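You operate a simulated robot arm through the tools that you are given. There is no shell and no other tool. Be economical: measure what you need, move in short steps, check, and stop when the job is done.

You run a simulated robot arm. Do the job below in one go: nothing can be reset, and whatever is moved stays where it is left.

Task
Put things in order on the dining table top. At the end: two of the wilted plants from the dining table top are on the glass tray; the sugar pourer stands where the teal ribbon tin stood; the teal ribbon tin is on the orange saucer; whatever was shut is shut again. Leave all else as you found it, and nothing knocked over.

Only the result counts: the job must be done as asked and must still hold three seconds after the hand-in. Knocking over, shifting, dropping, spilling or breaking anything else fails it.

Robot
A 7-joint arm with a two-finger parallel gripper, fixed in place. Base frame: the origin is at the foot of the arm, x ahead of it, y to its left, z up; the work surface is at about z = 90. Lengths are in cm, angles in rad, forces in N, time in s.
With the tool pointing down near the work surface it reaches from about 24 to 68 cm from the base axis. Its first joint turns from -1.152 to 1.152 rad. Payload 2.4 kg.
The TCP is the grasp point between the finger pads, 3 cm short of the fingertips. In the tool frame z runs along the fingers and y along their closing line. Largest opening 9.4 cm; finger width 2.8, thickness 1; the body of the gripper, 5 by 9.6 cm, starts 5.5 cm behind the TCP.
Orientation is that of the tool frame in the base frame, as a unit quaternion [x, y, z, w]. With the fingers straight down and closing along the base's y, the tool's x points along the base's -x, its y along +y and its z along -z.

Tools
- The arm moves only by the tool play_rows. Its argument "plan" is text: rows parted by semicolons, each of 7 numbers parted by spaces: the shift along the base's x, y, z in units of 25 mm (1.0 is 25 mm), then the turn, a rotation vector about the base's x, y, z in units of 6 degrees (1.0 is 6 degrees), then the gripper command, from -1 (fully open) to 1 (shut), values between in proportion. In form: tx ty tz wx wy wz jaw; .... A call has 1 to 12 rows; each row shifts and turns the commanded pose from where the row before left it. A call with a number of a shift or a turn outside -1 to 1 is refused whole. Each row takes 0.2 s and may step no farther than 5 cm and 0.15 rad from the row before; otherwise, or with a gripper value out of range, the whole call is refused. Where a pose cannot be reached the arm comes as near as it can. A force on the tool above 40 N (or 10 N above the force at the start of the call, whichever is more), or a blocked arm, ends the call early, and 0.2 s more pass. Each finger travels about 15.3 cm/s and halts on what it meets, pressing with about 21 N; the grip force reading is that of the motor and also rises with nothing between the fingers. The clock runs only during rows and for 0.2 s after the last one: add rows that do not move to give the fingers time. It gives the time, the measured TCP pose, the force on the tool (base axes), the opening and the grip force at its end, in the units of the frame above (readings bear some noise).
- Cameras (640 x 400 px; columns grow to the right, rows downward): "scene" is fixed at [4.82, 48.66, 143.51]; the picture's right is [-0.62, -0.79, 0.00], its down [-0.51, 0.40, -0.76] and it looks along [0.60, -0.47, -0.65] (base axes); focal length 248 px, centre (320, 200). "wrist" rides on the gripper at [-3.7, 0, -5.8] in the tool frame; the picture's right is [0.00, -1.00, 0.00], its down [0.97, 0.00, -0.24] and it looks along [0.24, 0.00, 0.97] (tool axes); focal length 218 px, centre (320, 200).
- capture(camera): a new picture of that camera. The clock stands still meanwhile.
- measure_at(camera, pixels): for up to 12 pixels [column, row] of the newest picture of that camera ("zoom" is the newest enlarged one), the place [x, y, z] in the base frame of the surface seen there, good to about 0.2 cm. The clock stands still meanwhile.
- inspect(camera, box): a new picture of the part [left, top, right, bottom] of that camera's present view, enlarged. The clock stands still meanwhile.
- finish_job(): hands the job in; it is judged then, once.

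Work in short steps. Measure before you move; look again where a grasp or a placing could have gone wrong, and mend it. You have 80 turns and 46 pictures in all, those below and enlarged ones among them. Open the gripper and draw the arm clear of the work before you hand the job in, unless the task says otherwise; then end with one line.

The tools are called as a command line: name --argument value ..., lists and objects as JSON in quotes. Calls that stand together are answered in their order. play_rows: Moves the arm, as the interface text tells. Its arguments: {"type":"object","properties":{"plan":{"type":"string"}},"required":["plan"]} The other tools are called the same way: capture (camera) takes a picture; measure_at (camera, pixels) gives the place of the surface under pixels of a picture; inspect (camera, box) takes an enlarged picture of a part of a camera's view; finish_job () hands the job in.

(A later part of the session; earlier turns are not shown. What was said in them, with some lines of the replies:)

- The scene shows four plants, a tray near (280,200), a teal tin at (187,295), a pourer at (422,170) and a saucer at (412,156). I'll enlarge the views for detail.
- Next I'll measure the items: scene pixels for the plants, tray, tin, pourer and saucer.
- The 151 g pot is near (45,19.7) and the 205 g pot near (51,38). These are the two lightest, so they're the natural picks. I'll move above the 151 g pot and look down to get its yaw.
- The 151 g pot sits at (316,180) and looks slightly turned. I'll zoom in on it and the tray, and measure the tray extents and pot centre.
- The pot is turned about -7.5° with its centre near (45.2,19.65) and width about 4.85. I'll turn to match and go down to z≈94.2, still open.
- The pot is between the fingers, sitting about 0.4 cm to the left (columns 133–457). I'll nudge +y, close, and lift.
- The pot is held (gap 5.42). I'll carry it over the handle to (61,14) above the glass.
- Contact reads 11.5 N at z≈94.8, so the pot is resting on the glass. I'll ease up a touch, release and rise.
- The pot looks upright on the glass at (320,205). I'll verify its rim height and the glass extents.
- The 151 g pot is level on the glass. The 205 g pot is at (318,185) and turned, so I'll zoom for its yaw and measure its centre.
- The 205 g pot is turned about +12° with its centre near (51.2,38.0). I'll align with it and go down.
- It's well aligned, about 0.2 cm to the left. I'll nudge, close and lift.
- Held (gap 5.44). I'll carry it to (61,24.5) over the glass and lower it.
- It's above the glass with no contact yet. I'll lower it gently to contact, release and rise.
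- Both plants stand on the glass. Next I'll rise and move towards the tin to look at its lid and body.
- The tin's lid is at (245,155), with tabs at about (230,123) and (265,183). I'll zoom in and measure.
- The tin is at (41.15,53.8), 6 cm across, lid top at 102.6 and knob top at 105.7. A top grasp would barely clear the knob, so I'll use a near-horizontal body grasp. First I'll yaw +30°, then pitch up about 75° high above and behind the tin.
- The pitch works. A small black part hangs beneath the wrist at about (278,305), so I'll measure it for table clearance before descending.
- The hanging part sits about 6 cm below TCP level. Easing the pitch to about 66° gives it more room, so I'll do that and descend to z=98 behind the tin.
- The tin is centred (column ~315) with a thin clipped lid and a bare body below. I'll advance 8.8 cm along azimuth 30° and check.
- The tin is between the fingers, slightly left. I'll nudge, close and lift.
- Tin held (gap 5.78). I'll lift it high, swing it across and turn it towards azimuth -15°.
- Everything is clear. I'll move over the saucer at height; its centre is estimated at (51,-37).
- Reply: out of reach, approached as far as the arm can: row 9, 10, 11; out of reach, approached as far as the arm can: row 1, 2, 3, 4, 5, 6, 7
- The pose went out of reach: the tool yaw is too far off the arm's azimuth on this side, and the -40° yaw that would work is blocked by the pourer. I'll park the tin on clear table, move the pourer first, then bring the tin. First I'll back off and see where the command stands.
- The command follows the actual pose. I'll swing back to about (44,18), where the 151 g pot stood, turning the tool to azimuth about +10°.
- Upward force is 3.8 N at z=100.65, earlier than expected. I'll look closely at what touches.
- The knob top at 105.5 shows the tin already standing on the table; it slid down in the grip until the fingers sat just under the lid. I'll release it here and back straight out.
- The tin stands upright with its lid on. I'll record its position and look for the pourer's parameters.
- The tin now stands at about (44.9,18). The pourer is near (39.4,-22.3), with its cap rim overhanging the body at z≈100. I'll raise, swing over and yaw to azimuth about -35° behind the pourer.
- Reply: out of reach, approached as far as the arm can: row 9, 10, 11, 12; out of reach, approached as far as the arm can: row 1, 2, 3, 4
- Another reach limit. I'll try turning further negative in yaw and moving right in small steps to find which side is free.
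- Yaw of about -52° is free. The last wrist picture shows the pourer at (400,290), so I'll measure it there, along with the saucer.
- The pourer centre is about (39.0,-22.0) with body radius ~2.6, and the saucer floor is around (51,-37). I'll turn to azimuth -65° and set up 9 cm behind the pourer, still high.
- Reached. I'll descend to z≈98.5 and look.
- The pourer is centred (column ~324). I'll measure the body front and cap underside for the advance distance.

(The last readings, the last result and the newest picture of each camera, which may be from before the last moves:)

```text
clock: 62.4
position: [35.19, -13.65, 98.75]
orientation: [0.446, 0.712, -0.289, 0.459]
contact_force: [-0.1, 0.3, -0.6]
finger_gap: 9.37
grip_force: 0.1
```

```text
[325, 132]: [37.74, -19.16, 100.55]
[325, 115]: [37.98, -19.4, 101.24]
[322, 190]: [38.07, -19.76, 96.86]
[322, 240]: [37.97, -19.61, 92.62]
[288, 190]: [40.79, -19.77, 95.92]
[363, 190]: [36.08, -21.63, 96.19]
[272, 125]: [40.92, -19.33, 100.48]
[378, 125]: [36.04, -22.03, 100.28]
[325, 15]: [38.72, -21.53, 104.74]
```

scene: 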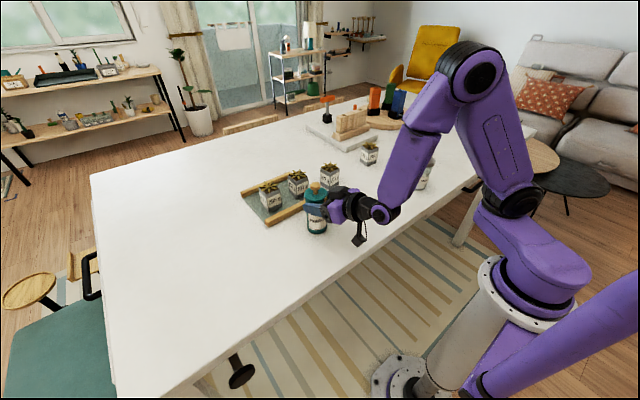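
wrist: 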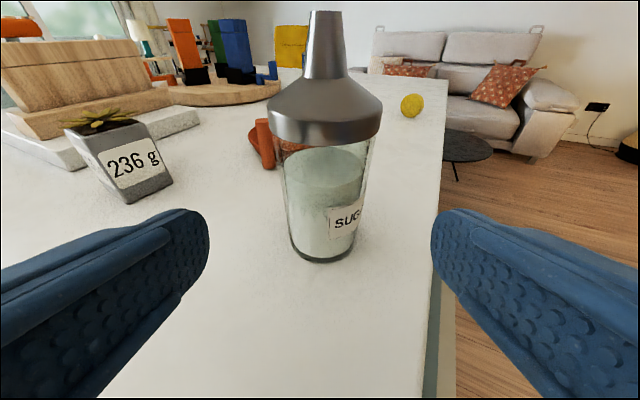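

The centre is (39.1,-22.0), cap radius 3.15 and its underside at z≈100.2. I'll advance 8.3 cm while dropping slightly to z=98.

play_rows --plan "0.26 -0.54 -0.14 0 0 0 -1;0.3 -0.61 -0.14 0 0 0 -1;0.3 -0.61 0 0 0 0 -1;0.3 -0.61 0 0 0 0 -1;0.2 -0.41 0 0 0 0 -1;0.1 -0.21 0 0 0 0 -1;0 0 0 0 0 0 -1"

capture --camera "wrist"

```text
clock: 64.0
position: [39.22, -21.1, 98.25]
orientation: [0.447, 0.711, -0.289, 0.46]
contact_force: [0.3, -0.6, -0.9]
finger_gap: 9.41
grip_force: 0.0
out of reach, approached as far as the arm can: row 1
```

```text
10 pictures are left
```

wrist: 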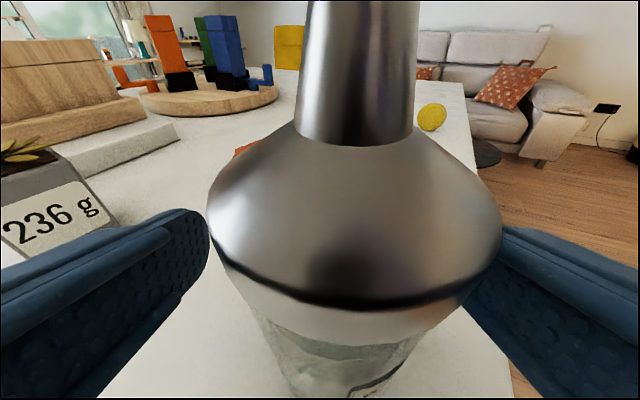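

The pourer is about 0.5 cm right of centre. I'll nudge right and check before closing.

play_rows --plan "-0.18 -0.09 -0.05 0 0 0 -1;0 0 0 0 0 0 -1"

```text
clock: 64.6
position: [38.98, -21.16, 98.41]
orientation: [0.446, 0.712, -0.289, 0.459]
contact_force: [0.2, 0.2, 0.0]
finger_gap: 9.37
grip_force: 0.1
out of reach, approached as far as the arm can: row 1
```

Good enough (0.26 cm off). I'll close and lift a little.

play_rows --plan "0 0 0 0 0 0 0;0 0 0 0 0 0 0.6;0 0 0 0 0 0 1;0 0 0 0 0 0 1;0 0 0 0 0 0 1;0 0 0.3 0 0 0 1;0 0 0.6 0 0 0 1;0 0 0.8 0 0 0 1;0 0 0 0 0 0 1"

capture --camera "wrist"

```text
clock: 66.6
position: [39.15, -21.14, 102.66]
orientation: [0.447, 0.711, -0.288, 0.46]
contact_force: [0.2, 0.1, -3.3]
finger_gap: 6.48
grip_force: 21.0
```

```text
9 pictures are left
```

wrist: 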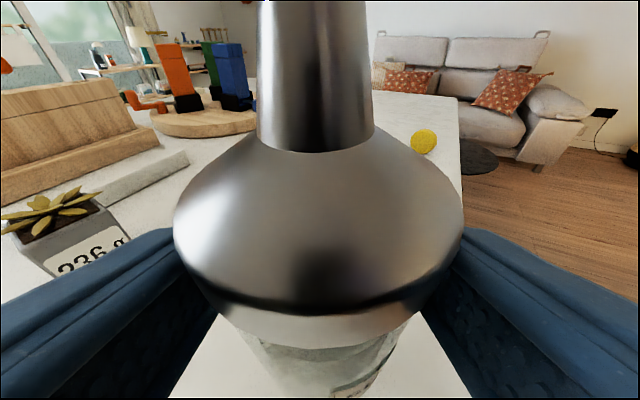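

Pourer held (gap 6.48, gripping near the cap rim). I'll lift it high and swing left, turning gradually.

play_rows --plan "0 0 1 0 0 0 1;0 0 1 0 0 0 1;0 0.8 1 0 0 0.5 1;0 0.8 1 0 0 0.5 1;0 0.8 1 0 0 0.5 1;0 0.8 1 0 0 0.5 1;0 1 0 0 0 0.5 1;0 1 0 0 0 0.5 1;0 1 0 0 0 0.5 1;0 1 0 0 0 0.5 1;0 1 0 0 0 0.5 1;0 1 0 0 0 0.5 1"

play_rows --plan "0 1 0 0 0 0.75 1;0 1 0 0 0 0.75 1;0 1 0 0 0 0.75 1;0 1 0 0 0 0.75 1;0 1 0 0 0 0.75 1;0 1 0 0 0 0.75 1;0 1 0 0 0 0.75 1;0 1 0 0 0 0.75 1;0 1 0 0 0 0.75 1;0 1 0 0 0 0.75 1;0 1 0 0 0 0.75 1;0 1 0 0 0 0.75 1"

```text
clock: 69.2
position: [39.12, 1.87, 117.7]
orientation: [0.247, 0.802, -0.159, 0.519]
contact_force: [-0.1, 0.5, -3.4]
finger_gap: 6.51
grip_force: 20.8
```

```text
clock: 71.8
position: [39.1, 31.88, 117.68]
orientation: [-0.145, 0.827, 0.095, 0.535]
contact_force: [-0.8, 1.0, -3.2]
finger_gap: 6.5
grip_force: 21.4
```

On track, no slip. I'll go on to above the tin's old spot.

play_rows --plan "0.06 0.956 0 0 0 0.19 1;0.06 0.956 0 0 0 0.19 1;0.06 0.956 0 0 0 0.19 1;0.06 0.956 0 0 0 0.19 1;0.06 0.956 0 0 0 0.19 1;0.06 0.956 0 0 0 0.19 1;0.06 0.956 0 0 0 0.19 1;0.06 0.956 0 0 0 0.19 1;0.06 0.956 0 0 0 0.18 1;0 0 0 0 0 0 1"

play_rows --plan "0 0 -0.8 0 0 0 1;0 0 -0.9 0 0 0 1;0 0 -0.9 0 0 0 1;0 0 -0.9 0 0 0 1;0 0 -0.9 0 0 0 1;0 0 -0.9 0 0 0 1;0 0 -0.7 0 0 0 1;0 0 -0.5 0 0 0 1;0 0 -0.3 0 0 0 1;0 0 0 0 0 0 1"

capture --camera "scene"

```text
clock: 74.0
position: [40.49, 53.41, 117.49]
orientation: [-0.217, 0.811, 0.141, 0.524]
contact_force: [-0.5, 0.1, -2.8]
finger_gap: 6.52
grip_force: 20.9
```

```text
clock: 76.2
position: [40.35, 53.51, 100.65]
orientation: [-0.216, 0.812, 0.14, 0.524]
contact_force: [0.1, -1.1, -3.0]
finger_gap: 6.48
grip_force: 21.1
```

```text
8 pictures are left
```

scene: 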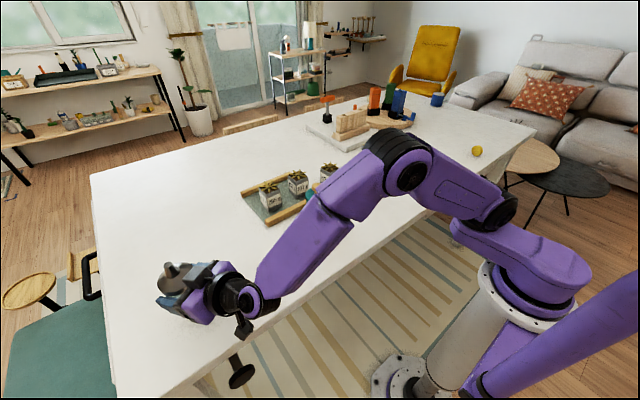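

Bottom should be about 2 cm above the table. I'll lower in small steps to contact.

play_rows --plan "0 0 -0.3 0 0 0 1;0 0 -0.25 0 0 0 1;0 0 -0.2 0 0 0 1;0 0 0 0 0 0 1"

inspect --camera "scene" --box '[110, 230, 270, 350]'

```text
clock: 77.2
position: [40.5, 53.35, 98.72]
orientation: [-0.217, 0.811, 0.142, 0.525]
contact_force: [-0.3, 0.7, -3.3]
finger_gap: 6.49
grip_force: 21.3
```

```text
3.33 times, centred on (190, 290) of scene
```

zoom: 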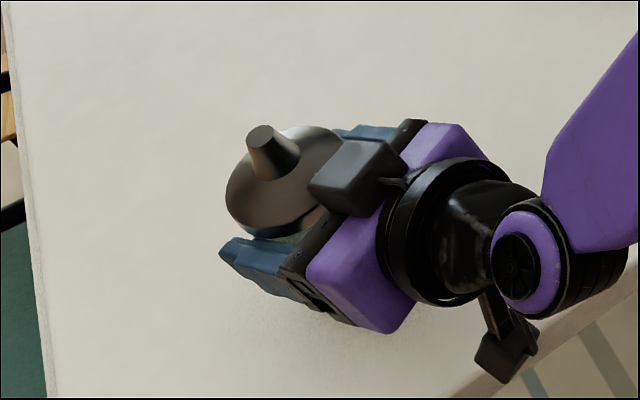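

No contact yet. I'll check the pourer's position and tilt from the cap and spout, then lower in tiny steps.

measure_at --camera "zoom" --pixels '[[260, 133], [229, 195], [258, 228], [308, 130], [250, 180], [275, 175]]'

play_rows --plan "0 0 -0.1 0 0 0 1;0 0 -0.08 0 0 0 1;0 0 0 0 0 0 1"

```text
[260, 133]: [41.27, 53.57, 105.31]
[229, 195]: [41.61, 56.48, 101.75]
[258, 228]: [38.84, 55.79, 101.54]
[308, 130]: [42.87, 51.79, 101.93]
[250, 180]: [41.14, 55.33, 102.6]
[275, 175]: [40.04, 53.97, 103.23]
```

```text
clock: 78.0
position: [40.4, 53.26, 98.35]
orientation: [-0.217, 0.81, 0.143, 0.525]
contact_force: [-0.9, -0.8, 0.7]
finger_gap: 6.5
grip_force: 20.9
```

The spout is over (41.3,53.6), right on target, and contact is starting. I'll press a hair lower, release, and back out along azimuth 30°.

play_rows --plan "0 0 -0.05 0 0 0 1;0 0 0 0 0 0 0.6;0 0 0 0 0 0 0;0 0 0 0 0 0 -1;0 0 0 0 0 0 -1;0 0 0 0 0 0 -1;-0.4 -0.23 0 0 0 0 -1;-0.6 -0.35 0 0 0 0 -1;-0.6 -0.35 0 0 0 0 -1;-0.6 -0.35 0 0 0 0 -1;-0.6 -0.35 0 0 0 0 -1;0 0 0 0 0 0 -1"

capture --camera "wrist"

```text
clock: 80.6
position: [33.4, 49.34, 98.14]
orientation: [-0.216, 0.812, 0.141, 0.524]
contact_force: [0.2, -0.1, -0.3]
finger_gap: 9.4
grip_force: 0.1
```

```text
6 pictures are left
```

wrist: 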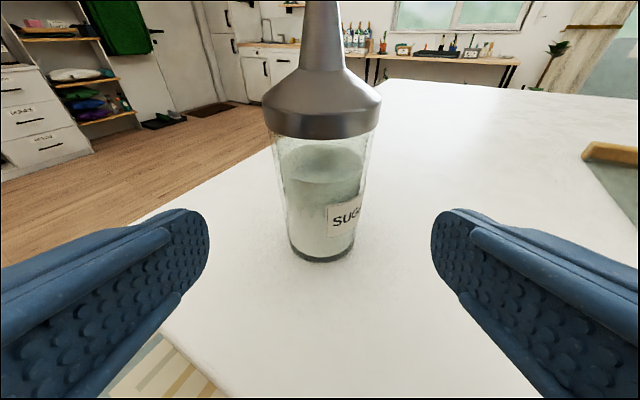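

The pourer stands upright where the tin was. Next I'll return to the parked tin at (44.9,18): up, across, and down behind it at azimuth 10°, z≈99.3.

play_rows --plan "0 0 1 0 0 0 -1;0 0 1 0 0 0 -1;0 0 1 0 0 0 -1;0 0 1 0 0 0 -1;0 0 1 0 0 0 -1;0 -1 0 0 0 -0.25 -1;0 -1 0 0 0 -0.25 -1;0 -1 0 0 0 -0.25 -1;0 -1 0 0 0 -0.25 -1;0 -1 0 0 0 -0.25 -1;0 -1 0 0 0 -0.25 -1;0 -1 0 0 0 -0.25 -1"

play_rows --plan "0.05 -1 0 0 0 -0.25 -1;0.05 -1 0 0 0 -0.25 -1;0.05 -1 0 0 0 -0.25 -1;0.05 -1 0 0 0 -0.25 -1;0.05 -1 0 0 0 -0.25 -1;0.05 -1 0 0 0 -0.25 -1;0 -0.25 -0.9 0 0 0 -1;0 0 -0.9 0 0 0 -1;0 0 -0.9 0 0 0 -1;0 0 -0.9 0 0 0 -1;0 0 -0.9 0 0 0 -1;0 0 0 0 0 0 -1"

capture --camera "wrist"

```text
clock: 83.2
position: [33.4, 31.71, 110.74]
orientation: [-0.14, 0.828, 0.092, 0.535]
contact_force: [-0.8, -0.2, 0.3]
finger_gap: 9.4
grip_force: 0.1
```

```text
clock: 85.8
position: [34.13, 16.33, 99.55]
orientation: [-0.076, 0.836, 0.051, 0.541]
contact_force: [0.1, -0.9, 0.1]
finger_gap: 9.42
grip_force: 0.1
```

```text
5 pictures are left
```

wrist: 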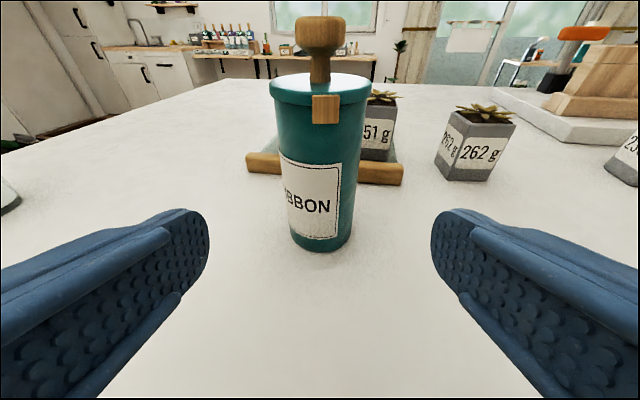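

The tin is centred (column ~320). I'll advance 10.1 cm, close and lift slightly.

play_rows --plan "0.7 0.13 0 0 0 0 -1;0.8 0.14 0 0 0 0 -1;0.8 0.14 0 0 0 0 -1;0.8 0.14 0 0 0 0 -1;0.5 0.1 0 0 0 0 -1;0.38 0.07 0 0 0 0 -1;0 0 0 0 0 0 -1"

play_rows --plan "0 0 0 0 0 0 0;0 0 0 0 0 0 0.6;0 0 0 0 0 0 1;0 0 0 0 0 0 1;0 0 0 0 0 0 1;0 0 0.3 0 0 0 1;0 0 0.6 0 0 0 1;0 0 0.8 0 0 0 1;0 0 0 0 0 0 1"

capture --camera "wrist"

```text
clock: 87.4
position: [43.99, 17.94, 99.65]
orientation: [-0.076, 0.836, 0.05, 0.541]
contact_force: [0.1, -0.4, -0.1]
finger_gap: 9.38
grip_force: 0.1
```

```text
clock: 89.4
position: [43.91, 17.92, 103.64]
orientation: [-0.077, 0.836, 0.051, 0.541]
contact_force: [-0.4, -0.2, -1.8]
finger_gap: 5.91
grip_force: 21.1
```

```text
4 pictures are left
```

wrist: 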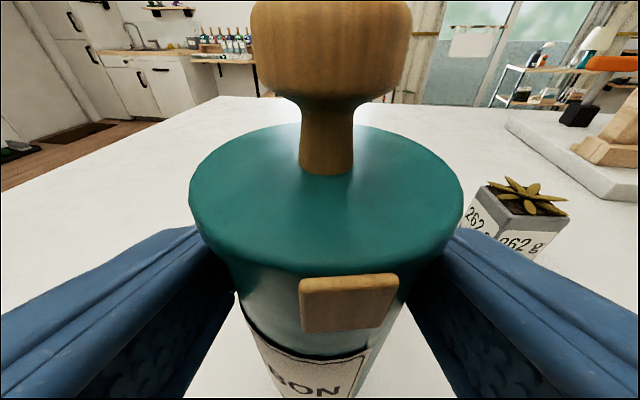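

The lid ellipse looks different; I'll check whether the tin has tilted or slid, from the lid's height at several points.

measure_at --camera "wrist" --pixels '[[325, 245], [250, 150], [400, 150], [210, 200], [440, 200], [330, 50], [325, 128], [270, 330], [348, 300]]'

```text
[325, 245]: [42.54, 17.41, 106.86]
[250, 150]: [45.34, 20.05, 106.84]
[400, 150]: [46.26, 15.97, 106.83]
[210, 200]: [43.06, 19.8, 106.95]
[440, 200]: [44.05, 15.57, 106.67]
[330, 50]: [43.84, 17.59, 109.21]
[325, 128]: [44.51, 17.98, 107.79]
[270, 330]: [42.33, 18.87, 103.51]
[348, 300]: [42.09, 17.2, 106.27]
```

The lid is level at 106.85, so the tin is upright with no slip, centre 1.0 cm ahead of the TCP. I'll carry it high towards the saucer (centre ≈ (51.1,-37.0)), turning to azimuth -60°.

play_rows --plan "0 -0.2 1 0 0 -0.6 1;0 -0.2 1 0 0 -0.6 1;0 -0.2 1 0 0 -0.6 1;0 -0.2 1 0 0 -0.6 1;0 -0.2 1 0 0 -0.6 1;0 -1 0 0 0 -0.6 1;0 -1 0 0 0 -0.6 1;0 -1 0 0 0 -0.6 1;0 -1 0 0 0 -0.6 1;0 -1 0 0 0 -0.6 1;0 -1 0 0 0 -0.6 1;0 -1 0 0 0 -0.6 1"

play_rows --plan "0.2 -1 0 0 0 -0.375 1;0.2 -1 0 0 0 -0.375 1;0.2 -1 0 0 0 -0.375 1;0.2 -1 0 0 0 -0.375 1;0.2 -1 0 0 0 -0.375 1;0.2 -1 0 0 0 -0.375 1;0.2 -1 0 0 0 -0.375 1;0.2 -1 0 0 0 -0.375 1;0.2 -1 0 0 0 -0.375 1;0.2 -1 0 0 0 -0.375 1;0.2 -1 0 0 0 -0.375 1;0.2 -1 0 0 0 -0.375 1"

```text
clock: 92.0
position: [43.84, -2.05, 116.42]
orientation: [0.238, 0.806, -0.152, 0.521]
contact_force: [0.3, 0.5, -2.2]
finger_gap: 5.9
grip_force: 20.7
```

```text
clock: 94.6
position: [50.13, -32.26, 116.3]
orientation: [0.419, 0.728, -0.27, 0.471]
contact_force: [0.4, -0.3, -1.6]
finger_gap: 5.9
grip_force: 21.2
```

Reached with a steady grip. I'll shift over the saucer and lower until the tin bottom is at about z≈94.5, then look.

play_rows --plan "0.1 -0.77 0 0 0 0 1;0.1 -0.77 0 0 0 0 1;0 0 -0.8 0 0 0 1;0 0 -0.9 0 0 0 1;0 0 -0.9 0 0 0 1;0 0 -0.9 0 0 0 1;0 0 -0.8 0 0 0 1;0 0 -0.6 0 0 0 1;0 0 0 0 0 0 1"

inspect --camera "scene" --box '[360, 100, 460, 180]'

```text
clock: 96.6
position: [50.6, -35.95, 104.04]
orientation: [0.419, 0.728, -0.27, 0.471]
contact_force: [-0.4, 0.8, -2.6]
finger_gap: 5.9
grip_force: 21.2
```

```text
5.00 times, centred on (410, 140) of scene
```

zoom: 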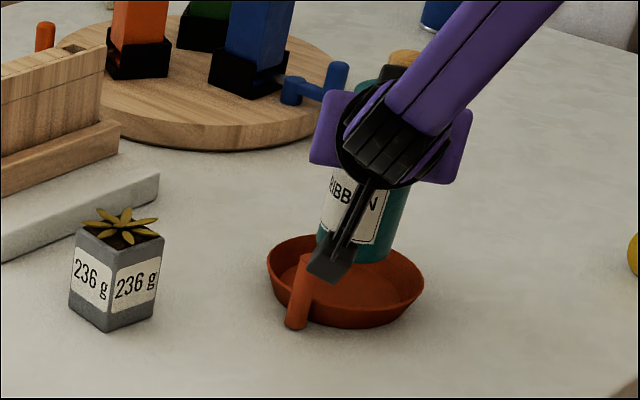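

The saucer is visible, with the tin above it. I'll measure the rim and the tin's lower body to confirm centring.

measure_at --camera "zoom" --pixels '[[269, 262], [423, 285], [345, 313], [300, 238], [410, 255], [370, 256], [395, 235], [330, 270], [304, 258], [360, 290], [325, 215]]'

```text
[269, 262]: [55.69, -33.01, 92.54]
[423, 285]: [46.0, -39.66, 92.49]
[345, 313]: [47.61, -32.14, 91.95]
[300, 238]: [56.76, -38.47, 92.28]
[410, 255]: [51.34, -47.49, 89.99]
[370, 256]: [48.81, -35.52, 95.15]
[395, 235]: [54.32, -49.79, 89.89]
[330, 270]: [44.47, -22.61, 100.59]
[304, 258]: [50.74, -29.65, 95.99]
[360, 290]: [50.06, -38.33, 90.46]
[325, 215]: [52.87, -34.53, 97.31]
```

The rim fits a centre of (51.0,-36.8), and the tin is centred within ~0.2 cm. I'll lower to just above the saucer floor, then in small steps to contact.

play_rows --plan "0 0 -0.5 0 0 0 1;0 0 -0.5 0 0 0 1;0 0 -0.3 0 0 0 1;0 0 -0.1 0 0 0 1;0 0 0 0 0 0 1"

play_rows --plan "0 0 -0.08 0 0 0 1;0 0 -0.08 0 0 0 1;0 0 0 0 0 0 1"

```text
clock: 97.8
position: [50.54, -36.0, 100.36]
orientation: [0.418, 0.728, -0.27, 0.472]
contact_force: [-0.4, 0.9, -2.2]
finger_gap: 5.88
grip_force: 20.7
```

```text
clock: 98.6
position: [50.61, -35.87, 100.19]
orientation: [0.418, 0.728, -0.27, 0.472]
contact_force: [-0.1, -0.3, -1.8]
finger_gap: 5.89
grip_force: 20.7
```

play_rows --plan "0 0 -0.08 0 0 0 1;0 0 -0.06 0 0 0 1;0 0 0 0 0 0 1"

```text
clock: 99.4
position: [50.54, -35.83, 99.9]
orientation: [0.418, 0.726, -0.27, 0.475]
contact_force: [3.0, 1.7, 14.3]
finger_gap: 5.92
grip_force: 21.6
```

Contact is 14 N, so the tin is on the saucer floor. I'll ease slightly, release gently, and back out along azimuth -60°.

play_rows --plan "0 0 0.07 0 0 0 1;0 0 0 0 0 0 0.6;0 0 0 0 0 0 0.2;0 0 0 0 0 0 -0.4;0 0 0 0 0 0 -1;0 0 0 0 0 0 -1;-0.2 0.35 0 0 0 0 -1;-0.3 0.52 0 0 0 0 -1;-0.3 0.52 0 0 0 0 -1;-0.3 0.52 0.2 0 0 0 -1;-0.3 0.52 0.5 0 0 0 -1;-0.2 0.5 1 0 0 0 -1"

capture --camera "wrist"

```text
clock: 102.0
position: [46.61, -28.58, 104.1]
orientation: [0.418, 0.728, -0.27, 0.472]
contact_force: [-0.7, 0.3, -0.3]
finger_gap: 9.41
grip_force: 0.1
```

```text
2 pictures are left
```

wrist: 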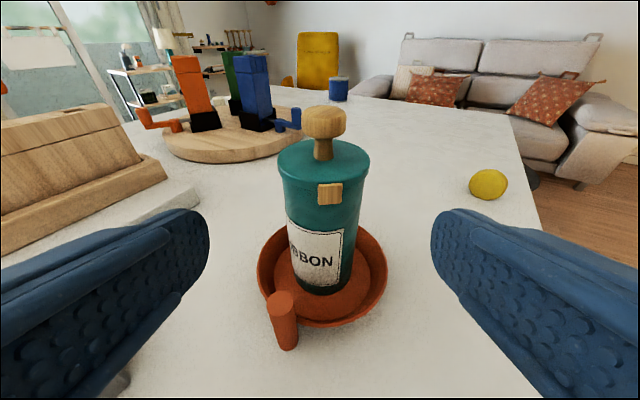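

The tin stands upright inside the saucer. I'll withdraw up and away, then take a last scene picture.

play_rows --plan "0 0.2 1 0 0 0 -1;0 0.2 1 0 0 0 -1;-0.2 0.5 1 0 0 0 -1;-0.2 0.8 1 0 0 0 -1;-0.2 0.9 0.5 0 0 0 -1;-0.2 0.9 0 0 0 0 -1;-0.2 0.9 0 0 0 0.3 -1;0 0.9 0 0 0 0.3 -1;0 0.9 0 0 0 0.3 -1;0 0 0 0 0 0 -1"

capture --camera "scene"

```text
clock: 104.2
position: [44.04, -12.93, 115.42]
orientation: [0.384, 0.747, -0.247, 0.483]
contact_force: [0.2, 0.3, -0.4]
finger_gap: 9.41
grip_force: 0.1
```

```text
1 pictures are left
```

scene: 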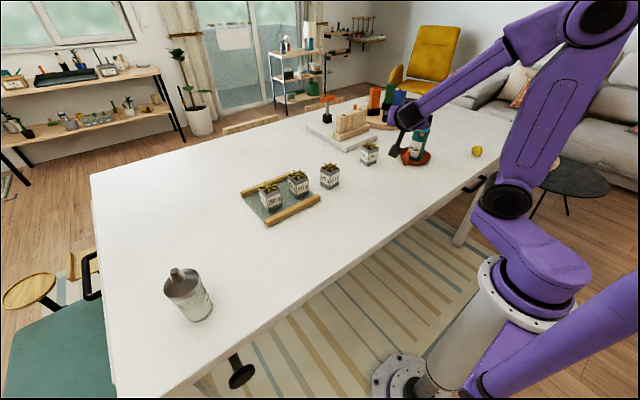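

The final view shows both plants on the tray, the pourer at the tin's old spot, the tin in the saucer, and the arm clear and open. I'm handing in.

finish_job

```text
The job is handed in.
```

The job is handed in: the 151 g and 205 g plants are on the glass tray, the sugar pourer stands where the teal ribbon tin was, and the tin is on the orange saucer with its lid on; nothing was opened or knocked over.
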